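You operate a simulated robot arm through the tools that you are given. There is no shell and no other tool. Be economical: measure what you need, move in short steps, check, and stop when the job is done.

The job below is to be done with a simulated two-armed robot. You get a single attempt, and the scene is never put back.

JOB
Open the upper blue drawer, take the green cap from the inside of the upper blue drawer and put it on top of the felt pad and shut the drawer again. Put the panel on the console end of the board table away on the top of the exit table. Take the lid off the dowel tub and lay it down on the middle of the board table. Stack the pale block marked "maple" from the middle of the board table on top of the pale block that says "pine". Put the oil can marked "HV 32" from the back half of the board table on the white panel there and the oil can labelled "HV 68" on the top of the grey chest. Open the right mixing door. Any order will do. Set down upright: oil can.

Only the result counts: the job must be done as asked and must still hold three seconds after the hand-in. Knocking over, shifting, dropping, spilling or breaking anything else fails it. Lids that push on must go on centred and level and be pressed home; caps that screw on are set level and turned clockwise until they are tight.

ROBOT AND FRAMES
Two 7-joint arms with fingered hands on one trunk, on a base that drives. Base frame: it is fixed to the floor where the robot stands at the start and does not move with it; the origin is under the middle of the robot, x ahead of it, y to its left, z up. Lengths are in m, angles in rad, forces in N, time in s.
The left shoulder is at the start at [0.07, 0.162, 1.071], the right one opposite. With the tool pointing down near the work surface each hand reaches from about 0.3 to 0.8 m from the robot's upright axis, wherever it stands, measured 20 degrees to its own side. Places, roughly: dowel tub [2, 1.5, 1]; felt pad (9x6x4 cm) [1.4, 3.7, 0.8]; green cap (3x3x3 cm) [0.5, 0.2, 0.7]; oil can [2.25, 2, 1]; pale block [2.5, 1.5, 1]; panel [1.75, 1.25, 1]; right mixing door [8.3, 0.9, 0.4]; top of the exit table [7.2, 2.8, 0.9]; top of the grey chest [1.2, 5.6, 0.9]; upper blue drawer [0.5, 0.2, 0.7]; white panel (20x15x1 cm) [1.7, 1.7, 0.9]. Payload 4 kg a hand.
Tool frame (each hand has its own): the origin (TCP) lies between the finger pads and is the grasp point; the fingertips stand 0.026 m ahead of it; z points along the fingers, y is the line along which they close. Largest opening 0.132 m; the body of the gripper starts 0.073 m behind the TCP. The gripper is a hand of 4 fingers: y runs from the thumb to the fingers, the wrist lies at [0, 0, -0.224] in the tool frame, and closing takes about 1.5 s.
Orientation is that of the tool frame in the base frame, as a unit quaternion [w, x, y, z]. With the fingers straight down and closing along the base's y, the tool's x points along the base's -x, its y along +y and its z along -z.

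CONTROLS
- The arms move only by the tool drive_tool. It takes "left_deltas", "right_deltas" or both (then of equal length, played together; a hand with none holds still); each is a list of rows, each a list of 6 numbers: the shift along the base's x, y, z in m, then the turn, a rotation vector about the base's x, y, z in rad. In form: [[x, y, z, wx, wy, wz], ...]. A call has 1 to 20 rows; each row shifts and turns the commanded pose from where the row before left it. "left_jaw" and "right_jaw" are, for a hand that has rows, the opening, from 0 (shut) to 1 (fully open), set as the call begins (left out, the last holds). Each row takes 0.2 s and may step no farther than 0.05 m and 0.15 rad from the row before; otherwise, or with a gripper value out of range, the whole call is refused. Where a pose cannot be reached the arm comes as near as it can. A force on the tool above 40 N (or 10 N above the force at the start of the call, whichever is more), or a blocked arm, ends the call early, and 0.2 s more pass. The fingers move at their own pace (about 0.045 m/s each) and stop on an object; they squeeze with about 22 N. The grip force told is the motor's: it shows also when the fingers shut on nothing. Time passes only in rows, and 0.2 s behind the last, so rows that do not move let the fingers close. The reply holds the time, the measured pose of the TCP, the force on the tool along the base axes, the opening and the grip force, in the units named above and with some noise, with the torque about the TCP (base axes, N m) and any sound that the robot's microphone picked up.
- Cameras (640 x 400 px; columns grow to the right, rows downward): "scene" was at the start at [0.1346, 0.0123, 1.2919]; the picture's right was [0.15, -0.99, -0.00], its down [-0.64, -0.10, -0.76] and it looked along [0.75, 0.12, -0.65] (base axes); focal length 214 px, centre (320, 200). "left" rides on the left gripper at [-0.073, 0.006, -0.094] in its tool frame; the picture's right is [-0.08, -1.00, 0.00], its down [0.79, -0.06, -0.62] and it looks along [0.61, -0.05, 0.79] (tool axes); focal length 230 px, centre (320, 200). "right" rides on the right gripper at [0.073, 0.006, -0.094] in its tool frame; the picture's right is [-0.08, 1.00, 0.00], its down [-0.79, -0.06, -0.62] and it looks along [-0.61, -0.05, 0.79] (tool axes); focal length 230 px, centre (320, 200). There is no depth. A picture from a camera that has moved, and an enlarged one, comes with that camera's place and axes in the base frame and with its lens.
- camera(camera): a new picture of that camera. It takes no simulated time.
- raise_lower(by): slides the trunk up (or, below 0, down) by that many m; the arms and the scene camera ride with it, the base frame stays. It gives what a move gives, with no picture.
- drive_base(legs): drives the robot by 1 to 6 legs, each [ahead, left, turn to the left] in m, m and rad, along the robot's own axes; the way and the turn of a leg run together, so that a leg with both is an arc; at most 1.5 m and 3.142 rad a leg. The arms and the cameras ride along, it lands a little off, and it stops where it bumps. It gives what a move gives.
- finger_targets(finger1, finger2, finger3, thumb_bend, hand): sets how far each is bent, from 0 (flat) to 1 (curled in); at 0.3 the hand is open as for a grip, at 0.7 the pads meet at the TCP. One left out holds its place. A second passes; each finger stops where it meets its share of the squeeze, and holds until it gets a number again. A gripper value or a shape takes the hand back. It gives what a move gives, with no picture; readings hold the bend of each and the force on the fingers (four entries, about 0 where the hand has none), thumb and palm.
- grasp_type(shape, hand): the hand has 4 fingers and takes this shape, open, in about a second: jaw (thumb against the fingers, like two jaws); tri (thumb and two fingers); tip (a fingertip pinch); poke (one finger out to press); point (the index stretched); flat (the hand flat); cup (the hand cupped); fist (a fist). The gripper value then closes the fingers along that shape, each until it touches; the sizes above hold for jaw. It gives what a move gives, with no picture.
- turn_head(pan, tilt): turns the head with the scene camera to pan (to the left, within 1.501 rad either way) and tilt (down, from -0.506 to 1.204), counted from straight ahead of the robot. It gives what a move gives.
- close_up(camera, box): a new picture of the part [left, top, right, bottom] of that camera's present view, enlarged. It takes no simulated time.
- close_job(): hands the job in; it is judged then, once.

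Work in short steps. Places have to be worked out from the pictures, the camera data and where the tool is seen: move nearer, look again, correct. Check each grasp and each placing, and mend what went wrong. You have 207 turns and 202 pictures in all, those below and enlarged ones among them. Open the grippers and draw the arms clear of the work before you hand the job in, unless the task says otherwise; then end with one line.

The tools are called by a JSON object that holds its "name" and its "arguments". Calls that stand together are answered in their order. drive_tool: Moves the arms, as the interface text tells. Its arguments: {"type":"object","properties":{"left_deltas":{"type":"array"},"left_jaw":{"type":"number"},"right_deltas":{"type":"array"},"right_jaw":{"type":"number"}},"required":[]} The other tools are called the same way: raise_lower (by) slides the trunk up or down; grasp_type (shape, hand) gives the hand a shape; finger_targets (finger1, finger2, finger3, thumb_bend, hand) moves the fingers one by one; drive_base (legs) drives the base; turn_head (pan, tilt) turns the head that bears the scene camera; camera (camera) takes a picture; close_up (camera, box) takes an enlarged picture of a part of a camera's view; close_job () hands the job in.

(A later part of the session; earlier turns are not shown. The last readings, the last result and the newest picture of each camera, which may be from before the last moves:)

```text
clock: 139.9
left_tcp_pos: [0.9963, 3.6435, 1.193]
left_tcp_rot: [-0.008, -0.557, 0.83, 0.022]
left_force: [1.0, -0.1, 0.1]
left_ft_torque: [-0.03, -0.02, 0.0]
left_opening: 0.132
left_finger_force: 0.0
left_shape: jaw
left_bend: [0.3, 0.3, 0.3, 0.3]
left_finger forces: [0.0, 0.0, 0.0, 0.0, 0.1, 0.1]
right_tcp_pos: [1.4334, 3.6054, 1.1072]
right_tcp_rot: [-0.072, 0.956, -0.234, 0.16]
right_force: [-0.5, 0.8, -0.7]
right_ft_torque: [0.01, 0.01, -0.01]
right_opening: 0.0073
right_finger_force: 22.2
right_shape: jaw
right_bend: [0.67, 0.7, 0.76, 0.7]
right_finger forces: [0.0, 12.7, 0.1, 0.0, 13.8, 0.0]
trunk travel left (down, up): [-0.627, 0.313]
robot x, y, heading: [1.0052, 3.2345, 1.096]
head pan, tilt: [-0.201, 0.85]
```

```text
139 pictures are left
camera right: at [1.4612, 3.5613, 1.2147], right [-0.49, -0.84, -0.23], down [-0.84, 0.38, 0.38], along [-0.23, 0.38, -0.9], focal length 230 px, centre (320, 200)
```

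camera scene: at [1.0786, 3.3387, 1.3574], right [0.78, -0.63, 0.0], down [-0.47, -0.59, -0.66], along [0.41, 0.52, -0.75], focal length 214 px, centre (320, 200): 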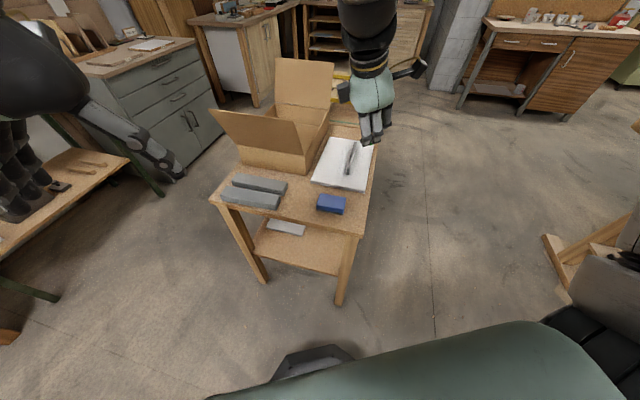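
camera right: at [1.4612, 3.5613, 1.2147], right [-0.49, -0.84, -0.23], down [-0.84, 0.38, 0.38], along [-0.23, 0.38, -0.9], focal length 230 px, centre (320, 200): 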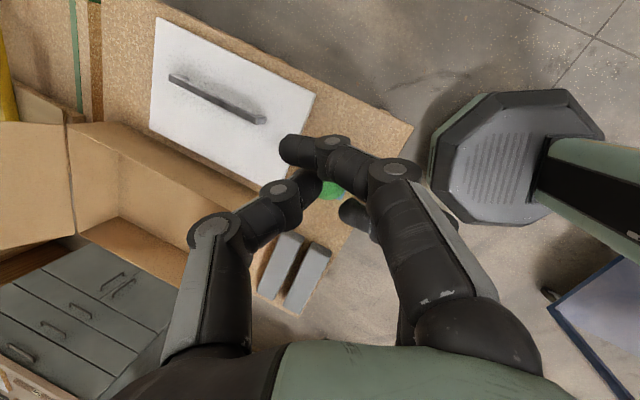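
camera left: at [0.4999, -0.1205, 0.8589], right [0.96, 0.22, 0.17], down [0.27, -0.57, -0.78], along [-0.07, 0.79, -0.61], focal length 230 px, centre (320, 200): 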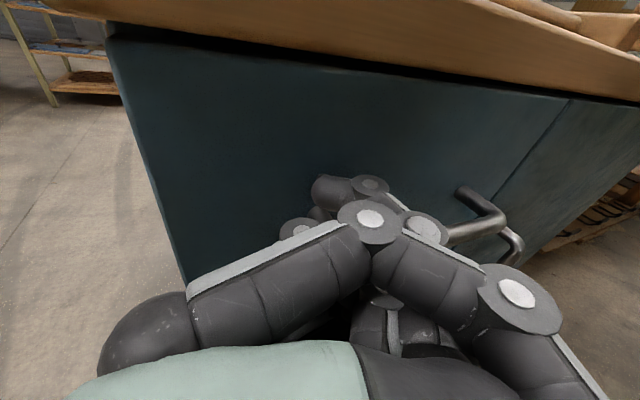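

Pad centre triangulates to (1.393, 3.679), top ≈0.815. I shift the right hand over it, then lower by 0.2 and check.

{"name": "drive_tool", "arguments": {"right_deltas": [[-0.02, 0.037, 0, 0, 0, 0], [-0.02, 0.037, 0, 0, 0, 0], [0, 0, 0, 0, 0, 0]]}}

{"name": "raise_lower", "arguments": {"by": -0.18}}

{"name": "camera", "arguments": {"camera": "scene"}}

{"name": "camera", "arguments": {"camera": "right"}}

```text
clock: 140.7
left_tcp_pos: [0.9978, 3.6415, 1.1942]
left_tcp_rot: [-0.008, -0.557, 0.83, 0.023]
left_force: [-0.1, -0.1, 0.2]
left_ft_torque: [-0.01, 0.01, 0.01]
left_opening: 0.1318
left_finger_force: 0.0
left_shape: jaw
left_bend: [0.3, 0.3, 0.3, 0.3]
left_finger forces: [0.1, 0.0, 0.1, 0.0, 0.1, 0.0]
right_tcp_pos: [1.393, 3.6779, 1.1083]
right_tcp_rot: [-0.072, 0.956, -0.235, 0.158]
right_force: [0.2, -0.5, -0.8]
right_ft_torque: [0.0, -0.02, 0.03]
right_opening: 0.0075
right_finger_force: 21.9
right_shape: jaw
right_bend: [0.67, 0.7, 0.76, 0.7]
right_finger forces: [0.0, 12.7, 0.0, 0.1, 13.6, 0.1]
trunk travel left (down, up): [-0.627, 0.313]
robot x, y, heading: [1.0068, 3.233, 1.096]
head pan, tilt: [-0.201, 0.85]
```

```text
clock: 142.7
left_tcp_pos: [0.9954, 3.6431, 1.014]
left_tcp_rot: [-0.008, -0.557, 0.83, 0.022]
left_force: [-0.4, -0.7, 0.7]
left_ft_torque: [-0.01, 0.0, 0.0]
left_opening: 0.1319
left_finger_force: 0.2
left_shape: jaw
left_bend: [0.3, 0.3, 0.3, 0.3]
left_finger forces: [0.0, 0.0, 0.0, 0.1, 0.0, 0.1]
right_tcp_pos: [1.3915, 3.6807, 0.9287]
right_tcp_rot: [-0.073, 0.956, -0.235, 0.159]
right_force: [0.0, 0.3, -0.3]
right_ft_torque: [0.01, 0.03, 0.0]
right_opening: 0.0073
right_finger_force: 22.0
right_shape: jaw
right_bend: [0.67, 0.7, 0.76, 0.7]
right_finger forces: [0.1, 12.7, 0.1, 0.0, 13.5, 0.0]
trunk travel left (down, up): [-0.447, 0.493]
robot x, y, heading: [1.0066, 3.2337, 1.094]
head pan, tilt: [-0.201, 0.85]
```

```text
138 pictures are left
camera scene: at [1.0785, 3.3385, 1.1774], right [0.78, -0.63, 0.0], down [-0.47, -0.59, -0.66], along [0.41, 0.51, -0.75], focal length 214 px, centre (320, 200)
```

scene: 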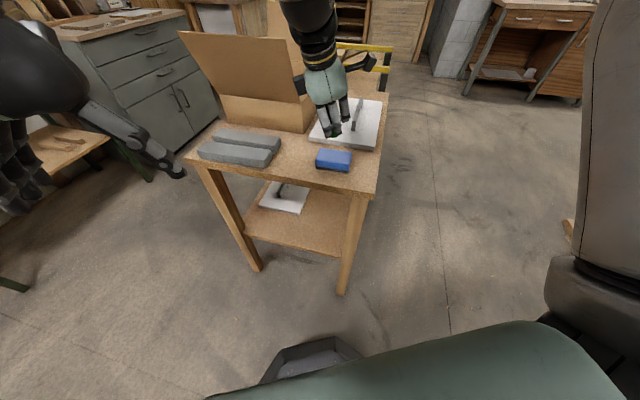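

```text
137 pictures are left
camera right: at [1.4194, 3.6351, 1.0353], right [-0.49, -0.84, -0.23], down [-0.84, 0.38, 0.38], along [-0.23, 0.38, -0.9], focal length 230 px, centre (320, 200)
```

right: 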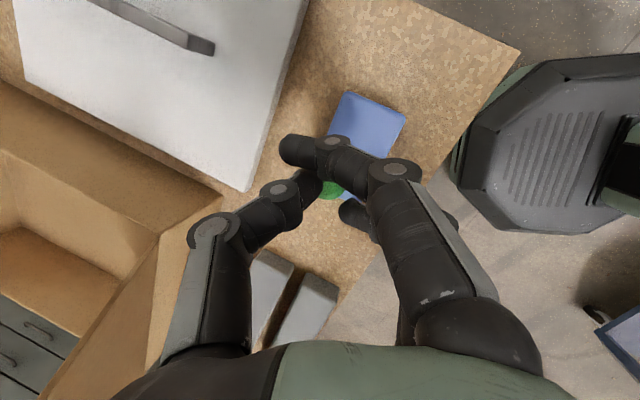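

The cap is above the pad centre within a centimetre. I adjust slightly and lower further.

{"name": "drive_tool", "arguments": {"right_deltas": [[0.003, -0.008, 0, 0, 0, 0]]}}

{"name": "raise_lower", "arguments": {"by": -0.06}}

{"name": "close_up", "arguments": {"camera": "scene", "box": [270, 60, 430, 160]}}

{"name": "camera", "arguments": {"camera": "right"}}

```text
clock: 143.1
left_tcp_pos: [0.9973, 3.6425, 1.0149]
left_tcp_rot: [-0.008, -0.557, 0.83, 0.023]
left_force: [-0.4, 0.4, 0.1]
left_ft_torque: [0.0, -0.02, 0.01]
left_opening: 0.1319
left_finger_force: 0.0
left_shape: jaw
left_bend: [0.3, 0.3, 0.3, 0.3]
left_finger forces: [0.1, 0.0, 0.0, 0.1, 0.0, 0.0]
right_tcp_pos: [1.3958, 3.6731, 0.9292]
right_tcp_rot: [-0.073, 0.956, -0.234, 0.158]
right_force: [-0.6, 0.8, 0.7]
right_ft_torque: [0.05, -0.03, -0.01]
right_opening: 0.0076
right_finger_force: 22.2
right_shape: jaw
right_bend: [0.67, 0.7, 0.76, 0.7]
right_finger forces: [0.1, 12.8, 0.0, 0.0, 13.6, 0.1]
trunk travel left (down, up): [-0.447, 0.493]
robot x, y, heading: [1.0061, 3.2325, 1.099]
head pan, tilt: [-0.201, 0.85]
```

```text
clock: 144.1
left_tcp_pos: [0.9957, 3.6432, 0.9549]
left_tcp_rot: [-0.006, -0.557, 0.83, 0.023]
left_force: [0.1, -0.4, -0.1]
left_ft_torque: [0.03, -0.02, -0.03]
left_opening: 0.1319
left_finger_force: 0.0
left_shape: jaw
left_bend: [0.3, 0.3, 0.3, 0.3]
left_finger forces: [0.0, 0.1, 0.0, 0.0, 0.0, 0.0]
right_tcp_pos: [1.3956, 3.6715, 0.8738]
right_tcp_rot: [-0.076, 0.956, -0.236, 0.159]
right_force: [2.0, 1.4, 23.3]
right_ft_torque: [0.1, -0.17, -0.02]
right_opening: 0.0084
right_finger_force: 22.0
right_shape: jaw
right_bend: [0.67, 0.7, 0.76, 0.7]
right_finger forces: [0.0, 14.7, 0.1, 0.1, 30.1, 0.0]
trunk travel left (down, up): [-0.387, 0.553]
robot x, y, heading: [1.0058, 3.2344, 1.095]
head pan, tilt: [-0.201, 0.85]
```

```text
4.00 times, centred on (350, 110) of scene
camera zoom: at [1.0777, 3.3375, 1.118], right [0.78, -0.63, 0.0], down [-0.47, -0.59, -0.66], along [0.41, 0.52, -0.75], focal length 858 px, centre (200, 560)
```

zoom: 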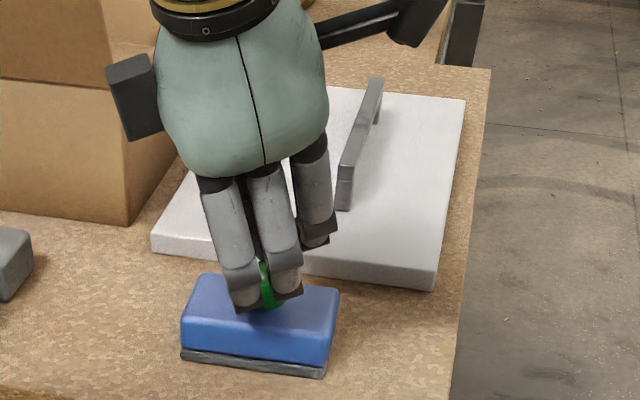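

```text
135 pictures are left
camera right: at [1.4223, 3.6267, 0.9787], right [-0.49, -0.84, -0.24], down [-0.84, 0.38, 0.38], along [-0.23, 0.39, -0.89], focal length 230 px, centre (320, 200)
```

right: 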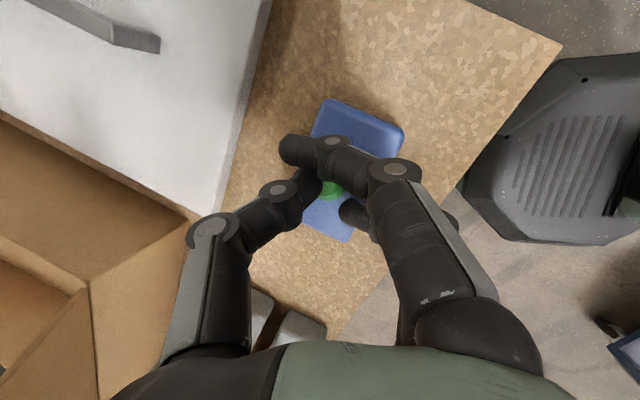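

The cap touches the pad (23 N), centred on it. I relieve the pressure and open partly.

{"name": "drive_tool", "arguments": {"right_deltas": [[0, 0, 0.005, 0, 0, 0], [0, 0, 0, 0, 0, 0]]}}

{"name": "drive_tool", "arguments": {"right_deltas": [[0, 0, 0.001, 0, 0, 0], [0, 0, 0.001, 0, 0, 0], [0, 0, 0.001, 0, 0, 0], [0, 0, 0, 0, 0, 0]], "right_jaw": 0.4}}

{"name": "camera", "arguments": {"camera": "right"}}

```text
clock: 144.7
left_tcp_pos: [0.9951, 3.6426, 0.9545]
left_tcp_rot: [-0.008, -0.557, 0.83, 0.022]
left_force: [0.6, -0.3, 0.3]
left_ft_torque: [-0.01, -0.02, 0.02]
left_opening: 0.1318
left_finger_force: 0.1
left_shape: jaw
left_bend: [0.3, 0.3, 0.3, 0.3]
left_finger forces: [0.0, 0.0, 0.0, 0.0, 0.0, 0.0]
right_tcp_pos: [1.3959, 3.6725, 0.8727]
right_tcp_rot: [-0.071, 0.957, -0.233, 0.159]
right_force: [1.5, 0.2, 3.0]
right_ft_torque: [0.01, -0.02, -0.02]
right_opening: 0.0076
right_finger_force: 21.8
right_shape: jaw
right_bend: [0.67, 0.7, 0.76, 0.7]
right_finger forces: [0.0, 13.1, 0.0, 0.1, 16.9, 0.0]
trunk travel left (down, up): [-0.387, 0.553]
robot x, y, heading: [1.007, 3.2325, 1.099]
head pan, tilt: [-0.201, 0.85]
```

```text
clock: 145.7
left_tcp_pos: [0.9966, 3.6436, 0.9539]
left_tcp_rot: [-0.007, -0.557, 0.83, 0.022]
left_force: [0.3, -0.1, -0.7]
left_ft_torque: [0.0, -0.02, -0.01]
left_opening: 0.1321
left_finger_force: 0.0
left_shape: jaw
left_bend: [0.3, 0.3, 0.3, 0.3]
left_finger forces: [0.0, 0.1, 0.0, 0.1, 0.1, 0.1]
right_tcp_pos: [1.3954, 3.6745, 0.8758]
right_tcp_rot: [-0.072, 0.956, -0.235, 0.158]
right_force: [0.0, 0.2, -0.5]
right_ft_torque: [0.0, 0.01, 0.05]
right_opening: 0.0521
right_finger_force: 0.1
right_shape: jaw
right_bend: [0.73, 0.73, 0.73, 0.7]
right_finger forces: [0.0, 0.0, 0.1, 0.0, 0.0, 0.1]
trunk travel left (down, up): [-0.387, 0.553]
robot x, y, heading: [1.0035, 3.2328, 1.099]
head pan, tilt: [-0.201, 0.85]
```

```text
134 pictures are left
camera right: at [1.4222, 3.6282, 0.9831], right [-0.49, -0.84, -0.23], down [-0.84, 0.38, 0.38], along [-0.23, 0.38, -0.9], focal length 230 px, centre (320, 200)
```

right: 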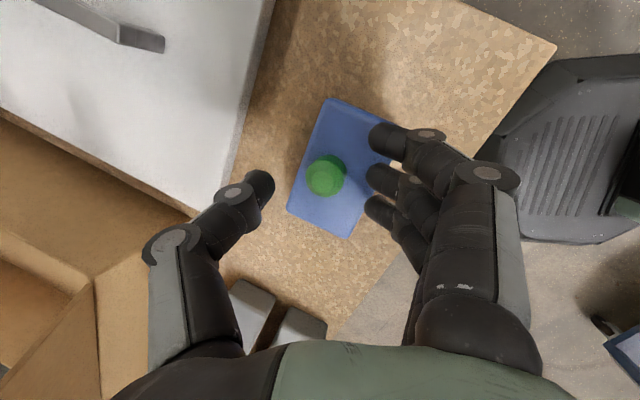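

The cap stands on the pad. I raise straight up and verify.

{"name": "raise_lower", "arguments": {"by": 0.25}}

{"name": "camera", "arguments": {"camera": "right"}}

{"name": "turn_head", "arguments": {"pan": -0.9, "tilt": 0.35}}

{"name": "camera", "arguments": {"camera": "scene"}}

```text
clock: 148.3
left_tcp_pos: [0.9961, 3.6428, 1.2043]
left_tcp_rot: [-0.008, -0.557, 0.83, 0.022]
left_force: [0.1, -0.4, -1.5]
left_ft_torque: [0.02, -0.01, -0.01]
left_opening: 0.1318
left_finger_force: 0.2
left_shape: jaw
left_bend: [0.3, 0.3, 0.3, 0.3]
left_finger forces: [0.0, 0.0, 0.0, 0.0, 0.0, 0.1]
right_tcp_pos: [1.3957, 3.6739, 1.1273]
right_tcp_rot: [-0.073, 0.956, -0.234, 0.159]
right_force: [0.0, 0.4, 0.4]
right_ft_torque: [-0.01, -0.02, -0.01]
right_opening: 0.0521
right_finger_force: 0.1
right_shape: jaw
right_bend: [0.73, 0.73, 0.73, 0.7]
right_finger forces: [0.0, 0.1, 0.1, 0.0, 0.1, 0.0]
trunk travel left (down, up): [-0.637, 0.303]
robot x, y, heading: [1.0019, 3.2338, 1.093]
head pan, tilt: [-0.201, 0.85]
```

```text
133 pictures are left
camera right: at [1.4223, 3.6284, 1.233], right [-0.49, -0.84, -0.23], down [-0.84, 0.38, 0.38], along [-0.23, 0.38, -0.9], focal length 230 px, centre (320, 200)
```

right: 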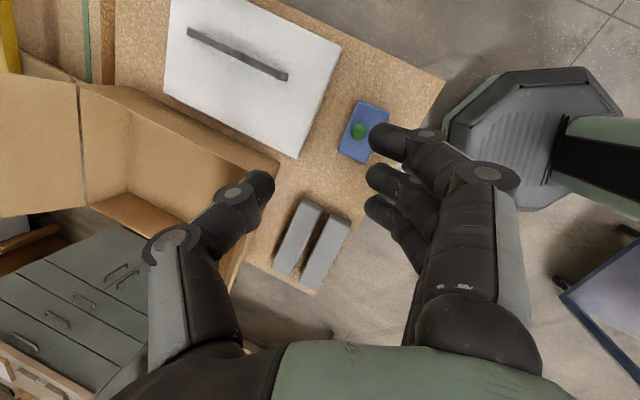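

```text
clock: 149.4
left_tcp_pos: [0.9955, 3.6433, 1.2034]
left_tcp_rot: [-0.007, -0.558, 0.83, 0.022]
left_force: [0.4, 0.2, 0.2]
left_ft_torque: [-0.03, 0.01, 0.01]
left_opening: 0.1321
left_finger_force: 0.0
left_shape: jaw
left_bend: [0.3, 0.3, 0.3, 0.3]
left_finger forces: [0.1, 0.0, 0.1, 0.1, 0.0, 0.0]
right_tcp_pos: [1.3946, 3.6739, 1.1269]
right_tcp_rot: [-0.073, 0.956, -0.235, 0.159]
right_force: [-0.6, 0.2, -0.5]
right_ft_torque: [-0.03, -0.03, 0.01]
right_opening: 0.0522
right_finger_force: 0.0
right_shape: jaw
right_bend: [0.73, 0.73, 0.73, 0.7]
right_finger forces: [0.1, 0.1, 0.0, 0.0, 0.0, 0.0]
trunk travel left (down, up): [-0.637, 0.303]
robot x, y, heading: [1.004, 3.2334, 1.093]
head pan, tilt: [-0.901, 0.351]
```

```text
132 pictures are left
camera scene: at [1.121, 3.2959, 1.4109], right [0.19, -0.98, 0.0], down [-0.34, -0.07, -0.94], along [0.92, 0.18, -0.34], focal length 214 px, centre (320, 200)
```

scene: 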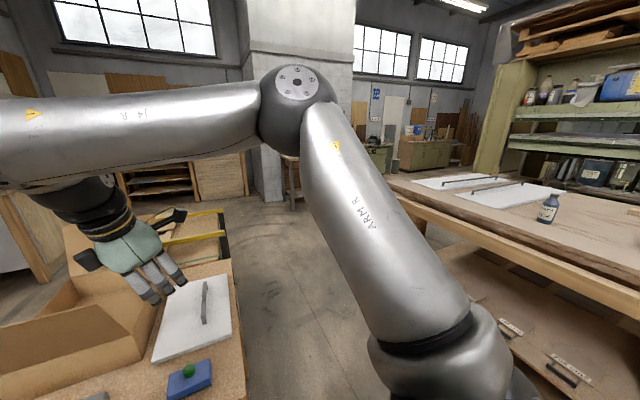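

Cap is on the pad. Next I back off and turn to face the board table from this (back) side.

{"name": "drive_base", "arguments": {"legs": [[-0.4, 0, 0], [0, 0, -2.1]]}}

{"name": "turn_head", "arguments": {"pan": 0.3, "tilt": 0.35}}

{"name": "camera", "arguments": {"camera": "scene"}}

```text
clock: 156.9
left_tcp_pos: [1.1846, 2.6823, 1.2045]
left_tcp_rot: [0.016, 0.448, 0.894, 0.018]
left_force: [0.1, 0.3, -1.0]
left_ft_torque: [0.0, 0.01, 0.0]
left_opening: 0.1319
left_finger_force: 0.1
left_shape: jaw
left_bend: [0.3, 0.3, 0.3, 0.3]
left_finger forces: [0.0, 0.1, 0.1, 0.0, 0.0, 0.1]
right_tcp_pos: [1.0052, 2.3248, 1.1269]
right_tcp_rot: [-0.103, -0.267, 0.948, -0.142]
right_force: [-0.1, -0.6, -0.1]
right_ft_torque: [-0.01, -0.02, 0.02]
right_opening: 0.0522
right_finger_force: 0.1
right_shape: jaw
right_bend: [0.73, 0.73, 0.73, 0.7]
right_finger forces: [0.0, 0.0, 0.0, 0.1, 0.0, 0.0]
trunk travel left (down, up): [-0.637, 0.303]
robot x, y, heading: [0.8268, 2.8846, -1.017]
head pan, tilt: [-0.901, 0.351]
```

```text
clock: 158.3
left_tcp_pos: [1.1835, 2.6817, 1.2042]
left_tcp_rot: [0.015, 0.449, 0.893, 0.018]
left_force: [0.4, -0.5, 0.5]
left_ft_torque: [0.01, -0.01, 0.03]
left_opening: 0.1318
left_finger_force: 0.1
left_shape: jaw
left_bend: [0.3, 0.3, 0.3, 0.3]
left_finger forces: [0.0, 0.0, 0.0, 0.0, 0.0, 0.1]
right_tcp_pos: [1.003, 2.325, 1.1269]
right_tcp_rot: [-0.103, -0.268, 0.948, -0.141]
right_force: [0.4, 0.2, 0.3]
right_ft_torque: [-0.02, -0.02, -0.03]
right_opening: 0.0523
right_finger_force: 0.0
right_shape: jaw
right_bend: [0.73, 0.73, 0.73, 0.7]
right_finger forces: [0.0, 0.0, 0.1, 0.0, 0.0, 0.0]
trunk travel left (down, up): [-0.637, 0.303]
robot x, y, heading: [0.825, 2.8846, -1.015]
head pan, tilt: [0.3, 0.351]
```

```text
131 pictures are left
camera scene: at [0.925, 2.7806, 1.411], right [-0.66, -0.75, 0.0], down [-0.26, 0.23, -0.94], along [0.71, -0.62, -0.34], focal length 214 px, centre (320, 200)
```

scene: 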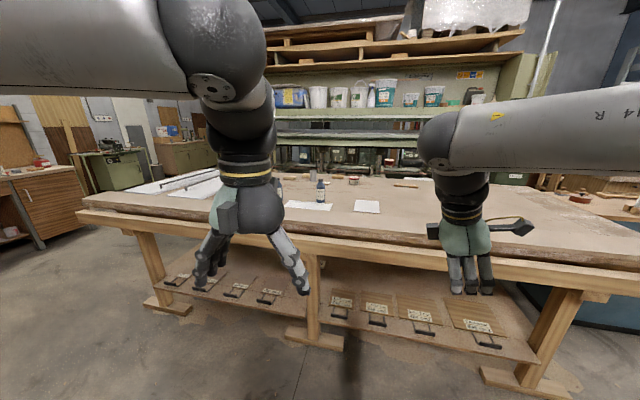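

{"name": "close_up", "arguments": {"camera": "scene", "box": [130, 150, 450, 250]}}

```text
2.00 times, centred on (290, 200) of scene
camera zoom: at [0.925, 2.7806, 1.411], right [-0.66, -0.75, 0.0], down [-0.26, 0.23, -0.94], along [0.71, -0.62, -0.34], focal length 429 px, centre (380, 200)
```

zoom: 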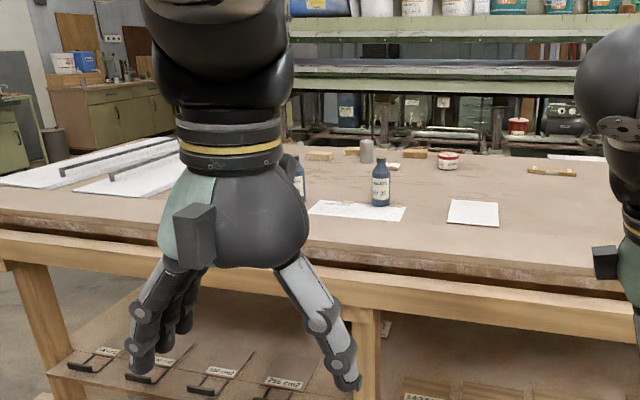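

I see two bottles, a white panel, a tub and blocks. I raise the trunk and move nearer along the back edge.

{"name": "raise_lower", "arguments": {"by": 0.15}}

{"name": "drive_base", "arguments": {"legs": [[0.5, 0.4, -0.03]]}}

{"name": "turn_head", "arguments": {"pan": 0.0, "tilt": 0.6}}

{"name": "camera", "arguments": {"camera": "scene"}}

```text
clock: 160.0
left_tcp_pos: [1.1839, 2.6815, 1.3532]
left_tcp_rot: [0.016, 0.448, 0.894, 0.017]
left_force: [0.9, 0.7, 0.2]
left_ft_torque: [0.02, 0.01, 0.01]
left_opening: 0.132
left_finger_force: 0.1
left_shape: jaw
left_bend: [0.3, 0.3, 0.3, 0.3]
left_finger forces: [0.1, 0.1, 0.0, 0.2, 0.1, 0.0]
right_tcp_pos: [1.004, 2.3248, 1.2758]
right_tcp_rot: [-0.103, -0.267, 0.947, -0.142]
right_force: [0.4, -0.6, 0.8]
right_ft_torque: [0.02, -0.01, -0.02]
right_opening: 0.052
right_finger_force: 0.1
right_shape: jaw
right_bend: [0.73, 0.73, 0.73, 0.7]
right_finger forces: [0.1, 0.0, 0.1, 0.0, 0.1, 0.0]
trunk travel left (down, up): [-0.787, 0.153]
robot x, y, heading: [0.8269, 2.8873, -1.017]
head pan, tilt: [0.3, 0.351]
```

```text
clock: 163.6
left_tcp_pos: [1.7691, 2.4432, 1.355]
left_tcp_rot: [0.017, 0.466, 0.884, 0.017]
left_force: [-0.3, -0.4, 0.5]
left_ft_torque: [0.02, -0.01, 0.03]
left_opening: 0.132
left_finger_force: 0.1
left_shape: jaw
left_bend: [0.3, 0.3, 0.3, 0.3]
left_finger forces: [0.1, 0.0, 0.0, 0.0, 0.1, 0.0]
right_tcp_pos: [1.5753, 2.092, 1.2768]
right_tcp_rot: [-0.105, -0.248, 0.953, -0.139]
right_force: [-0.6, -0.4, 0.2]
right_ft_torque: [-0.03, -0.04, 0.01]
right_opening: 0.0525
right_finger_force: 0.0
right_shape: jaw
right_bend: [0.73, 0.73, 0.73, 0.7]
right_finger forces: [0.0, 0.0, 0.0, 0.0, 0.0, 0.1]
trunk travel left (down, up): [-0.787, 0.153]
robot x, y, heading: [1.4209, 2.6567, -1.055]
head pan, tilt: [0.3, 0.351]
```

```text
clock: 164.4
left_tcp_pos: [1.7703, 2.4423, 1.3538]
left_tcp_rot: [0.017, 0.466, 0.885, 0.017]
left_force: [0.0, -0.3, -0.6]
left_ft_torque: [-0.01, 0.01, 0.02]
left_opening: 0.132
left_finger_force: 0.0
left_shape: jaw
left_bend: [0.3, 0.3, 0.3, 0.3]
left_finger forces: [0.1, 0.1, 0.0, 0.1, 0.0, 0.0]
right_tcp_pos: [1.577, 2.0917, 1.2749]
right_tcp_rot: [-0.106, -0.247, 0.953, -0.138]
right_force: [-0.3, 0.6, 0.2]
right_ft_torque: [0.0, 0.01, -0.01]
right_opening: 0.0522
right_finger_force: 0.1
right_shape: jaw
right_bend: [0.73, 0.73, 0.73, 0.7]
right_finger forces: [0.0, 0.2, 0.1, 0.1, 0.0, 0.1]
trunk travel left (down, up): [-0.787, 0.153]
robot x, y, heading: [1.4262, 2.6565, -1.055]
head pan, tilt: [0.0, 0.6]
```

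```text
129 pictures are left
camera scene: at [1.4925, 2.5378, 1.5382], right [-0.87, -0.49, 0.0], down [-0.28, 0.49, -0.83], along [0.41, -0.72, -0.56], focal length 214 px, centre (320, 200)
```

scene: 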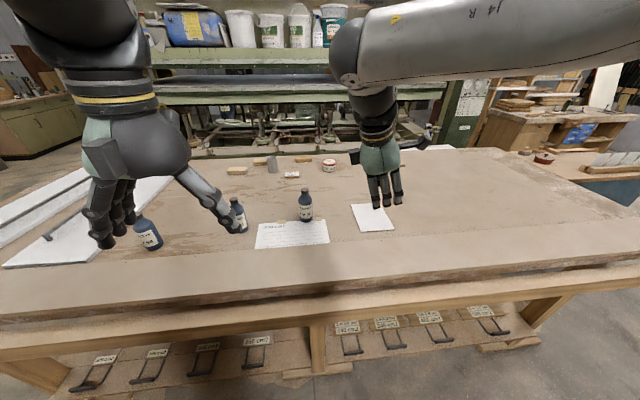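

Three bottles stand here. Close-up to read the labels.

{"name": "close_up", "arguments": {"camera": "scene", "box": [120, 140, 280, 260]}}

{"name": "close_up", "arguments": {"camera": "scene", "box": [220, 140, 420, 260]}}

```text
3.33 times, centred on (200, 200) of scene
camera zoom: at [1.4925, 2.5378, 1.5382], right [-0.87, -0.49, 0.0], down [-0.28, 0.49, -0.83], along [0.41, -0.72, -0.56], focal length 715 px, centre (720, 200)
```

zoom: 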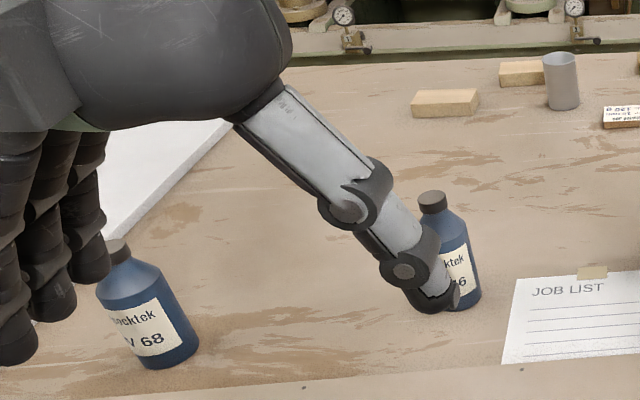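

```text
3.20 times, centred on (320, 200) of scene
camera zoom: at [1.4925, 2.5378, 1.5382], right [-0.87, -0.49, 0.0], down [-0.28, 0.49, -0.83], along [0.41, -0.72, -0.56], focal length 686 px, centre (320, 200)
```

zoom: 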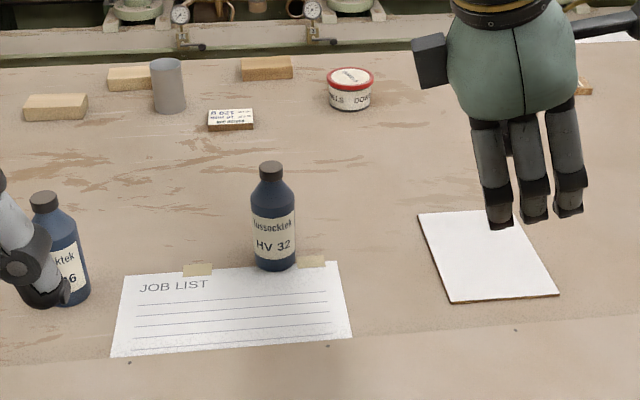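

HV 32 is the front-centre bottle (~(1.93,1.90)), HV 68 the left one (~(2.36,2.34)), and the white panel ~(1.67,1.73). I restore the right hand to the straight-down standard orientation first.

{"name": "drive_tool", "arguments": {"right_deltas": [[0, 0, 0, 0.107, -0.046, 0], [0, 0, 0, 0.107, -0.046, 0], [0, 0, 0, 0.107, -0.046, 0], [0, 0, 0, 0, 0, -0.143], [0, 0, 0, 0, 0, -0.143], [0, 0, 0, 0, 0, -0.143], [0, 0, 0, 0, 0, -0.143], [0, 0, 0, 0, 0, -0.143], [0, 0, 0, 0, 0, -0.143], [0, 0, 0, 0, 0, -0.143], [0, 0, 0, 0, 0, -0.143], [0, 0, 0, 0, 0, -0.143], [0, 0, 0, 0, 0, -0.143], [0, 0, 0, 0, 0, -0.143]], "right_jaw": 1}}

{"name": "camera", "arguments": {"camera": "scene"}}

```text
clock: 167.4
left_tcp_pos: [1.7709, 2.4425, 1.3547]
left_tcp_rot: [0.015, 0.466, 0.885, 0.018]
left_force: [0.1, 0.3, -0.6]
left_ft_torque: [0.01, -0.02, -0.02]
left_opening: 0.1317
left_finger_force: 0.0
left_shape: jaw
left_bend: [0.3, 0.3, 0.3, 0.3]
left_finger forces: [0.0, 0.0, 0.0, 0.1, 0.0, 0.0]
right_tcp_pos: [1.5763, 2.0932, 1.2769]
right_tcp_rot: [-0.001, 0.508, 0.861, -0.002]
right_force: [0.3, -0.2, 0.2]
right_ft_torque: [0.01, -0.01, -0.03]
right_opening: 0.1317
right_finger_force: 0.1
right_shape: jaw
right_bend: [0.3, 0.3, 0.3, 0.3]
right_finger forces: [0.0, 0.0, 0.1, 0.0, 0.0, 0.0]
trunk travel left (down, up): [-0.787, 0.153]
robot x, y, heading: [1.4256, 2.6595, -1.059]
head pan, tilt: [0.0, 0.6]
```

```text
126 pictures are left
camera scene: at [1.4918, 2.538, 1.5382], right [-0.87, -0.49, 0.0], down [-0.28, 0.49, -0.82], along [0.41, -0.72, -0.57], focal length 214 px, centre (320, 200)
```

scene: 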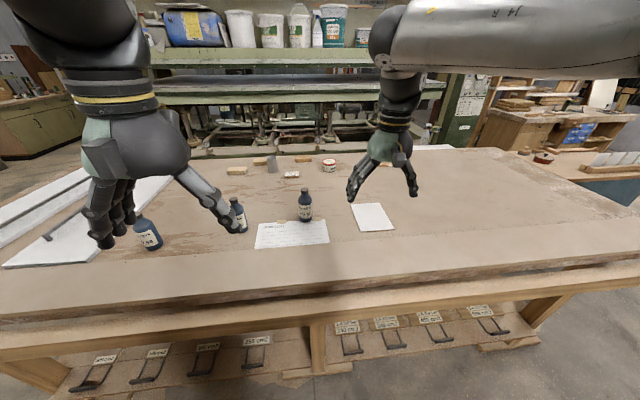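

Right hand is now vertical. I advance 0.24 m to the table edge.

{"name": "drive_base", "arguments": {"legs": [[0.24, 0, 0]]}}

{"name": "camera", "arguments": {"camera": "right"}}

{"name": "camera", "arguments": {"camera": "scene"}}

```text
clock: 169.2
left_tcp_pos: [1.8838, 2.244, 1.3559]
left_tcp_rot: [0.018, 0.464, 0.885, 0.017]
left_force: [-0.5, -0.1, 0.5]
left_ft_torque: [0.01, -0.03, -0.01]
left_opening: 0.1321
left_finger_force: 0.1
left_shape: jaw
left_bend: [0.3, 0.3, 0.3, 0.3]
left_finger forces: [0.0, 0.0, 0.1, 0.1, 0.0, 0.1]
right_tcp_pos: [1.6915, 1.8922, 1.2785]
right_tcp_rot: [0.001, 0.506, 0.862, -0.003]
right_force: [-0.5, -0.1, 0.3]
right_ft_torque: [0.02, -0.02, -0.02]
right_opening: 0.1317
right_finger_force: 0.0
right_shape: jaw
right_bend: [0.3, 0.3, 0.3, 0.3]
right_finger forces: [0.1, 0.0, 0.1, 0.0, 0.1, 0.0]
trunk travel left (down, up): [-0.787, 0.153]
robot x, y, heading: [1.5368, 2.4553, -1.05]
head pan, tilt: [0.0, 0.6]
```

```text
125 pictures are left
camera right: at [1.6608, 1.9597, 1.3722], right [0.91, 0.42, 0.0], down [0.33, -0.71, 0.62], along [0.26, -0.56, -0.78], focal length 230 px, centre (320, 200)
```

right: 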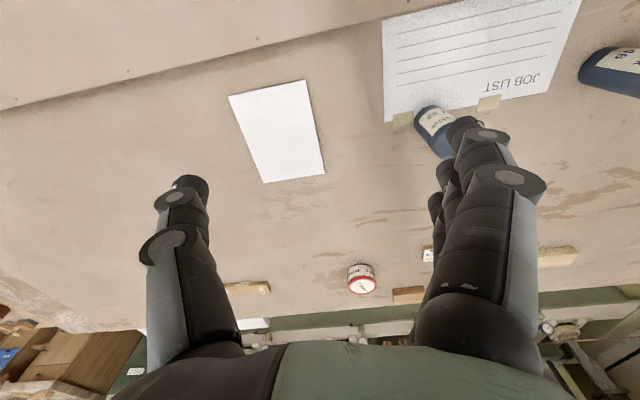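

```text
124 pictures are left
camera scene: at [1.6054, 2.3386, 1.5386], right [-0.87, -0.49, 0.0], down [-0.28, 0.49, -0.83], along [0.41, -0.72, -0.56], focal length 214 px, centre (320, 200)
```

scene: 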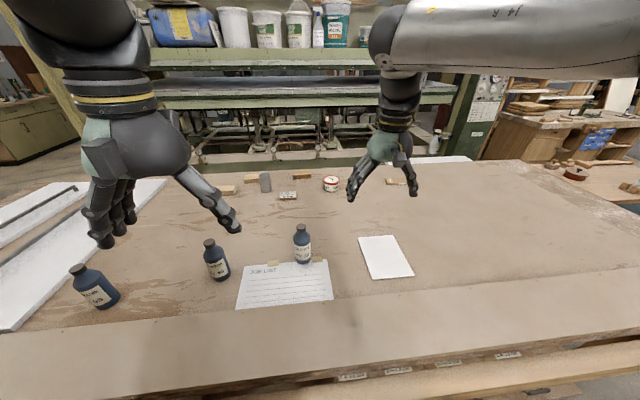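

HV 32 base at ~(1.924, 1.907). I move the right hand over it (left hand further left), then check.

{"name": "drive_tool", "arguments": {"right_deltas": [[0.0465, 0.003, 0, 0, 0, 0], [0.0465, 0.003, 0, 0, 0, 0], [0.0465, 0.003, 0, 0, 0, 0], [0.0465, 0.003, 0, 0, 0, 0], [0.0465, 0.003, 0, 0, 0, 0]], "left_deltas": [[0.03, 0.017, 0, 0, 0, 0], [0.03, 0.017, 0, 0, 0, 0], [0.03, 0.017, 0, 0, 0, 0], [0.03, 0.017, 0, 0, 0, 0], [0, 0, 0, 0, 0, 0]]}}

{"name": "camera", "arguments": {"camera": "right"}}

```text
clock: 170.3
left_tcp_pos: [1.9954, 2.2543, 1.3095]
left_tcp_rot: [0.016, 0.465, 0.885, 0.017]
left_force: [0.6, 0.1, -0.8]
left_ft_torque: [-0.02, -0.01, -0.04]
left_opening: 0.1318
left_finger_force: 0.2
left_shape: jaw
left_bend: [0.3, 0.3, 0.3, 0.3]
left_finger forces: [0.0, 0.0, 0.0, 0.0, 0.0, 0.0]
left hand out of reach, approached as far as the arm can: row 1, 2, 3, 4
right_tcp_pos: [1.8931, 1.9399, 1.2612]
right_tcp_rot: [0.012, 0.521, 0.853, 0.016]
right_force: [-0.1, 0.9, -0.8]
right_ft_torque: [-0.01, 0.02, -0.01]
right_opening: 0.1318
right_finger_force: 0.0
right_shape: jaw
right_bend: [0.3, 0.3, 0.3, 0.3]
right_finger forces: [0.0, 0.0, 0.1, 0.0, 0.0, 0.0]
right hand out of reach, approached as far as the arm can: row 3, 4, 5
trunk travel left (down, up): [-0.787, 0.153]
robot x, y, heading: [1.535, 2.4588, -1.051]
head pan, tilt: [0.0, 0.6]
```

```text
123 pictures are left
camera right: at [1.862, 2.0052, 1.354], right [0.92, 0.39, 0.04], down [0.28, -0.73, 0.62], along [0.27, -0.56, -0.79], focal length 230 px, centre (320, 200)
```

right: 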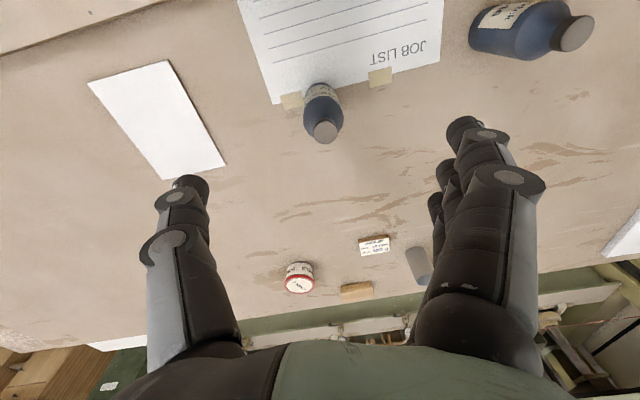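

The arm is limited at this height; I lower the hand with the arm (still above the cap) while moving over the bottle.

{"name": "drive_tool", "arguments": {"right_deltas": [[0, 0, -0.04, 0, 0, 0], [0, 0, -0.04, -0.01, -0.02, -0.03], [0.009, -0.01, -0.03, 0, 0, 0], [0.009, -0.01, 0, 0, 0, 0], [0.009, -0.01, 0, 0, 0, 0], [0, 0, 0, 0, 0, 0]]}}

{"name": "camera", "arguments": {"camera": "right"}}

```text
clock: 171.8
left_tcp_pos: [1.9936, 2.2537, 1.3083]
left_tcp_rot: [0.016, 0.465, 0.885, 0.018]
left_force: [0.0, -0.4, 0.7]
left_ft_torque: [0.02, 0.0, 0.0]
left_opening: 0.1318
left_finger_force: 0.0
left_shape: jaw
left_bend: [0.3, 0.3, 0.3, 0.3]
left_finger forces: [0.0, 0.0, 0.0, 0.1, 0.0, 0.0]
right_tcp_pos: [1.9262, 1.9278, 1.1366]
right_tcp_rot: [0.014, 0.519, 0.854, 0.0]
right_force: [-0.7, -0.3, -0.8]
right_ft_torque: [0.02, -0.01, 0.0]
right_opening: 0.1316
right_finger_force: 0.1
right_shape: jaw
right_bend: [0.3, 0.3, 0.3, 0.3]
right_finger forces: [0.1, 0.0, 0.0, 0.1, 0.0, 0.1]
trunk travel left (down, up): [-0.787, 0.153]
robot x, y, heading: [1.5346, 2.4566, -1.055]
head pan, tilt: [0.0, 0.6]
```

```text
122 pictures are left
camera right: at [1.8962, 1.9962, 1.229], right [0.92, 0.39, 0.01], down [0.29, -0.72, 0.63], along [0.26, -0.58, -0.77], focal length 230 px, centre (320, 200)
```

right: 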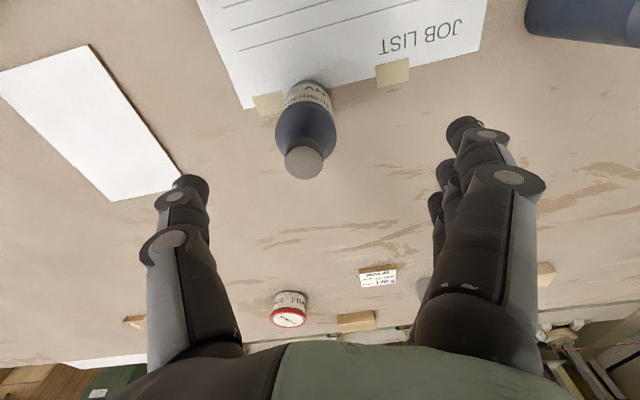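

Cap is 1.6 cm further away. I centre and descend to TCP z≈1.015.

{"name": "drive_tool", "arguments": {"right_deltas": [[-0.004, -0.016, 0, 0, 0, 0], [0, 0, -0.03, 0, 0, 0], [0, 0, -0.03, 0, 0, 0], [0, 0, -0.03, 0, 0, 0], [0, 0, 0, 0, 0, 0]]}}

{"name": "camera", "arguments": {"camera": "right"}}

```text
clock: 172.9
left_tcp_pos: [1.9934, 2.2547, 1.3093]
left_tcp_rot: [0.015, 0.464, 0.885, 0.017]
left_force: [-0.4, 0.1, 0.4]
left_ft_torque: [0.0, -0.02, -0.01]
left_opening: 0.132
left_finger_force: 0.0
left_shape: jaw
left_bend: [0.3, 0.3, 0.3, 0.3]
left_finger forces: [0.0, 0.0, 0.0, 0.0, 0.1, 0.0]
right_tcp_pos: [1.9187, 1.9153, 1.0453]
right_tcp_rot: [0.01, 0.518, 0.855, -0.001]
right_force: [-0.2, -0.8, -0.4]
right_ft_torque: [0.02, 0.0, -0.01]
right_opening: 0.132
right_finger_force: 0.1
right_shape: jaw
right_bend: [0.3, 0.3, 0.3, 0.3]
right_finger forces: [0.1, 0.0, 0.0, 0.0, 0.0, 0.1]
right hand out of reach, approached as far as the arm can: row 1
trunk travel left (down, up): [-0.787, 0.153]
robot x, y, heading: [1.5409, 2.4605, -1.051]
head pan, tilt: [0.0, 0.6]
```

```text
121 pictures are left
camera right: at [1.8888, 1.9841, 1.1386], right [0.92, 0.39, 0.01], down [0.3, -0.72, 0.63], along [0.25, -0.58, -0.78], focal length 230 px, centre (320, 200)
```

right: 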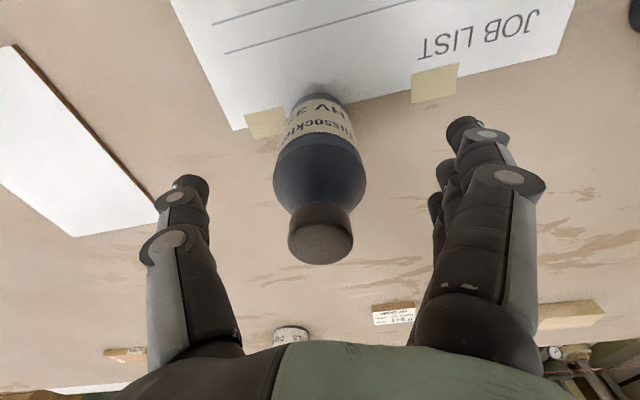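

Aligned. Down 3 cm more, then close.

{"name": "drive_tool", "arguments": {"right_deltas": [[0, 0, -0.015, 0, 0, 0], [0, 0, -0.015, 0, 0, 0]]}}

{"name": "drive_tool", "arguments": {"right_deltas": [[0, 0, 0, 0, 0, 0], [0, 0, 0, 0, 0, 0], [0, 0, 0, 0, 0, 0], [0, 0, 0, 0, 0, 0], [0, 0, 0, 0, 0, 0], [0, 0, 0, 0, 0, 0]], "right_jaw": 0}}

{"name": "camera", "arguments": {"camera": "right"}}

```text
clock: 173.6
left_tcp_pos: [1.9939, 2.2547, 1.3088]
left_tcp_rot: [0.017, 0.465, 0.885, 0.018]
left_force: [-0.1, -0.3, -0.7]
left_ft_torque: [0.02, -0.02, -0.01]
left_opening: 0.1319
left_finger_force: 0.0
left_shape: jaw
left_bend: [0.3, 0.3, 0.3, 0.3]
left_finger forces: [0.1, 0.0, 0.0, 0.1, 0.0, 0.1]
right_tcp_pos: [1.9207, 1.9143, 1.0161]
right_tcp_rot: [0.01, 0.519, 0.854, -0.002]
right_force: [0.5, -1.0, -0.1]
right_ft_torque: [-0.02, 0.0, 0.02]
right_opening: 0.1317
right_finger_force: 0.0
right_shape: jaw
right_bend: [0.3, 0.3, 0.3, 0.3]
right_finger forces: [0.1, 0.1, 0.0, 0.0, 0.0, 0.1]
trunk travel left (down, up): [-0.787, 0.153]
robot x, y, heading: [1.5362, 2.4592, -1.053]
head pan, tilt: [0.0, 0.6]
```

```text
clock: 174.9
left_tcp_pos: [1.9939, 2.2546, 1.3084]
left_tcp_rot: [0.016, 0.464, 0.885, 0.017]
left_force: [0.2, 0.6, 0.0]
left_ft_torque: [-0.02, 0.0, 0.0]
left_opening: 0.1318
left_finger_force: 0.0
left_shape: jaw
left_bend: [0.3, 0.3, 0.3, 0.3]
left_finger forces: [0.1, 0.0, 0.0, 0.1, 0.0, 0.0]
right_tcp_pos: [1.9217, 1.9153, 1.0167]
right_tcp_rot: [0.011, 0.518, 0.855, -0.001]
right_force: [0.3, -0.2, 0.3]
right_ft_torque: [-0.04, -0.02, 0.0]
right_opening: 0.046
right_finger_force: 0.2
right_shape: jaw
right_bend: [0.71, 0.73, 0.73, 0.7]
right_finger forces: [0.6, 0.4, 0.6, 0.0, 1.0, 0.1]
trunk travel left (down, up): [-0.787, 0.153]
robot x, y, heading: [1.5369, 2.4578, -1.058]
head pan, tilt: [0.0, 0.6]
```

```text
120 pictures are left
camera right: at [1.8904, 1.9838, 1.1085], right [0.92, 0.39, 0.01], down [0.3, -0.72, 0.63], along [0.25, -0.58, -0.78], focal length 230 px, centre (320, 200)
```

right: 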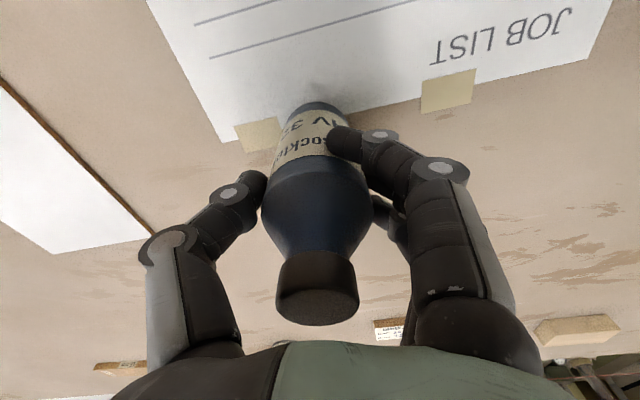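

Fingers have just reached the bottle; let the grip build up, then lift.

{"name": "drive_tool", "arguments": {"right_deltas": [[0, 0, 0, 0, 0, 0], [0, 0, 0, 0, 0, 0], [0, 0, 0, 0, 0, 0], [0, 0, 0, 0, 0, 0]]}}

{"name": "drive_tool", "arguments": {"right_deltas": [[0, 0, 0.02, 0, 0, 0], [0, 0, 0.02, 0, 0, 0], [0, 0, 0.02, 0, 0, 0]]}}

{"name": "camera", "arguments": {"camera": "scene"}}

```text
clock: 175.9
left_tcp_pos: [1.9946, 2.2558, 1.3084]
left_tcp_rot: [0.016, 0.465, 0.885, 0.016]
left_force: [-0.3, -0.6, -0.2]
left_ft_torque: [-0.01, 0.0, 0.01]
left_opening: 0.132
left_finger_force: 0.0
left_shape: jaw
left_bend: [0.3, 0.3, 0.3, 0.3]
left_finger forces: [0.0, 0.0, 0.0, 0.0, 0.0, 0.0]
right_tcp_pos: [1.9207, 1.9152, 1.0161]
right_tcp_rot: [0.011, 0.518, 0.855, -0.001]
right_force: [-0.6, 0.1, -0.3]
right_ft_torque: [0.02, 0.0, 0.01]
right_opening: 0.0418
right_finger_force: 22.3
right_shape: jaw
right_bend: [0.71, 0.74, 0.73, 0.7]
right_finger forces: [5.8, 6.4, 7.3, 0.0, 19.1, 0.0]
trunk travel left (down, up): [-0.787, 0.153]
robot x, y, heading: [1.5388, 2.4586, -1.052]
head pan, tilt: [0.0, 0.6]
```

```text
clock: 176.8
left_tcp_pos: [1.9951, 2.2551, 1.3092]
left_tcp_rot: [0.016, 0.464, 0.885, 0.017]
left_force: [0.6, 0.2, 0.2]
left_ft_torque: [-0.03, -0.01, -0.02]
left_opening: 0.1319
left_finger_force: 0.1
left_shape: jaw
left_bend: [0.3, 0.3, 0.3, 0.3]
left_finger forces: [0.0, 0.0, 0.1, 0.0, 0.1, 0.0]
right_tcp_pos: [1.92, 1.9156, 1.0779]
right_tcp_rot: [0.011, 0.518, 0.855, -0.001]
right_force: [0.3, 0.1, -3.4]
right_ft_torque: [0.06, 0.03, -0.01]
right_opening: 0.0415
right_finger_force: 22.1
right_shape: jaw
right_bend: [0.71, 0.74, 0.73, 0.7]
right_finger forces: [5.8, 6.2, 7.5, 0.1, 19.1, 0.0]
trunk travel left (down, up): [-0.787, 0.153]
robot x, y, heading: [1.5371, 2.4555, -1.053]
head pan, tilt: [0.0, 0.6]
```

```text
119 pictures are left
camera scene: at [1.6074, 2.3358, 1.5382], right [-0.87, -0.49, 0.0], down [-0.28, 0.49, -0.82], along [0.41, -0.72, -0.57], focal length 214 px, centre (320, 200)
```

scene: 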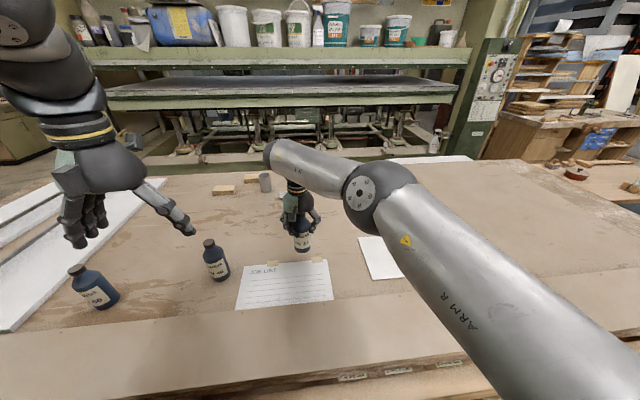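

Bottle lifted upright. I move it over the white panel at ~(1.665,1.742).

{"name": "drive_tool", "arguments": {"right_deltas": [[-0.0364, -0.0247, 0, 0, 0, 0], [-0.0364, -0.0247, 0, 0, 0, 0], [-0.0364, -0.0247, 0, 0, 0, 0], [-0.0364, -0.0247, 0, 0, 0, 0], [-0.0364, -0.0247, 0, 0, 0, 0], [-0.0364, -0.0247, 0, 0, 0, 0], [-0.0364, -0.0247, 0, 0, 0, 0], [0, 0, 0, 0, 0, 0]]}}

{"name": "camera", "arguments": {"camera": "right"}}

{"name": "camera", "arguments": {"camera": "scene"}}

```text
clock: 178.6
left_tcp_pos: [1.9942, 2.2544, 1.3088]
left_tcp_rot: [0.016, 0.466, 0.885, 0.017]
left_force: [0.4, 0.4, -0.3]
left_ft_torque: [0.0, 0.0, -0.03]
left_opening: 0.1321
left_finger_force: 0.0
left_shape: jaw
left_bend: [0.3, 0.3, 0.3, 0.3]
left_finger forces: [0.0, 0.0, 0.1, 0.0, 0.0, 0.0]
right_tcp_pos: [1.6662, 1.743, 1.0737]
right_tcp_rot: [0.01, 0.517, 0.856, -0.001]
right_force: [-0.3, 0.6, -4.1]
right_ft_torque: [-0.01, 0.01, -0.01]
right_opening: 0.0417
right_finger_force: 22.3
right_shape: jaw
right_bend: [0.71, 0.74, 0.73, 0.7]
right_finger forces: [5.4, 6.6, 7.6, 0.1, 19.3, 0.1]
trunk travel left (down, up): [-0.787, 0.153]
robot x, y, heading: [1.5377, 2.46, -1.054]
head pan, tilt: [0.0, 0.6]
```

```text
118 pictures are left
camera right: at [1.6353, 1.8116, 1.1663], right [0.92, 0.39, 0.01], down [0.3, -0.72, 0.63], along [0.25, -0.58, -0.78], focal length 230 px, centre (320, 200)
```

right: 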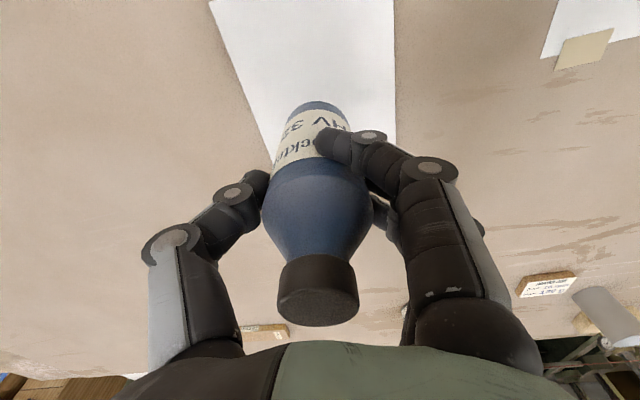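

```text
117 pictures are left
camera scene: at [1.6078, 2.3355, 1.5381], right [-0.87, -0.49, 0.0], down [-0.28, 0.49, -0.82], along [0.41, -0.72, -0.57], focal length 214 px, centre (320, 200)
```

scene: 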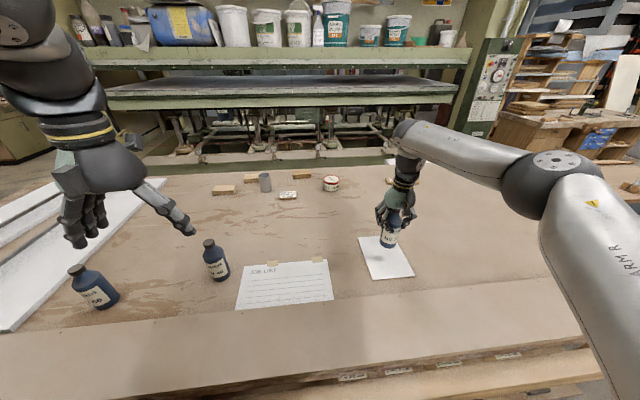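

Above the panel. Lowering gently to touch.

{"name": "drive_tool", "arguments": {"right_deltas": [[0, 0, -0.02, 0, 0, 0], [0, 0, -0.015, 0, 0, 0], [0, 0, -0.005, 0, 0, 0], [0, 0, 0, 0, 0, 0]]}}

{"name": "camera", "arguments": {"camera": "right"}}

```text
clock: 179.6
left_tcp_pos: [1.9952, 2.2532, 1.3099]
left_tcp_rot: [0.016, 0.464, 0.886, 0.017]
left_force: [0.4, 0.2, 0.6]
left_ft_torque: [0.02, 0.0, -0.01]
left_opening: 0.1321
left_finger_force: 0.1
left_shape: jaw
left_bend: [0.3, 0.3, 0.3, 0.3]
left_finger forces: [0.0, 0.1, 0.0, 0.0, 0.0, 0.0]
right_tcp_pos: [1.6646, 1.7404, 1.0352]
right_tcp_rot: [0.011, 0.519, 0.855, -0.002]
right_force: [1.1, 0.1, -4.1]
right_ft_torque: [0.07, 0.03, 0.01]
right_opening: 0.0413
right_finger_force: 21.8
right_shape: jaw
right_bend: [0.71, 0.74, 0.73, 0.7]
right_finger forces: [5.4, 6.4, 7.6, 0.0, 19.3, 0.0]
trunk travel left (down, up): [-0.787, 0.153]
robot x, y, heading: [1.5385, 2.4574, -1.053]
head pan, tilt: [0.0, 0.6]
```

```text
116 pictures are left
camera right: at [1.6345, 1.8099, 1.1267], right [0.92, 0.39, 0.01], down [0.3, -0.72, 0.63], along [0.25, -0.58, -0.78], focal length 230 px, centre (320, 200)
```

right: 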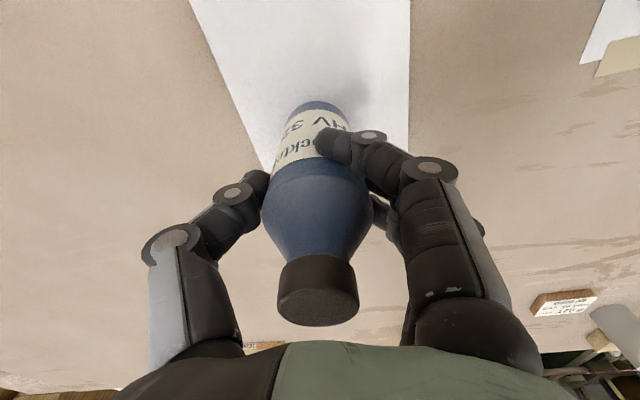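

Still free; lowering a little more.

{"name": "drive_tool", "arguments": {"right_deltas": [[0, 0, -0.004, 0, 0, 0], [0, 0, -0.003, 0, 0, 0], [0, 0, -0.003, 0, 0, 0]]}}

```text
clock: 180.3
left_tcp_pos: [1.9949, 2.2555, 1.3086]
left_tcp_rot: [0.016, 0.465, 0.885, 0.017]
left_force: [0.1, 0.2, 0.3]
left_ft_torque: [-0.03, 0.01, -0.01]
left_opening: 0.1316
left_finger_force: 0.0
left_shape: jaw
left_bend: [0.3, 0.3, 0.3, 0.3]
left_finger forces: [0.0, 0.1, 0.1, 0.0, 0.0, 0.0]
right_tcp_pos: [1.6656, 1.7424, 1.0243]
right_tcp_rot: [0.01, 0.518, 0.855, -0.001]
right_force: [0.3, 0.4, -3.5]
right_ft_torque: [0.03, -0.01, 0.0]
right_opening: 0.0417
right_finger_force: 21.9
right_shape: jaw
right_bend: [0.71, 0.74, 0.73, 0.7]
right_finger forces: [5.4, 6.5, 7.6, 0.0, 19.2, 0.1]
trunk travel left (down, up): [-0.787, 0.153]
robot x, y, heading: [1.5396, 2.449, -1.053]
head pan, tilt: [0.0, 0.6]
```

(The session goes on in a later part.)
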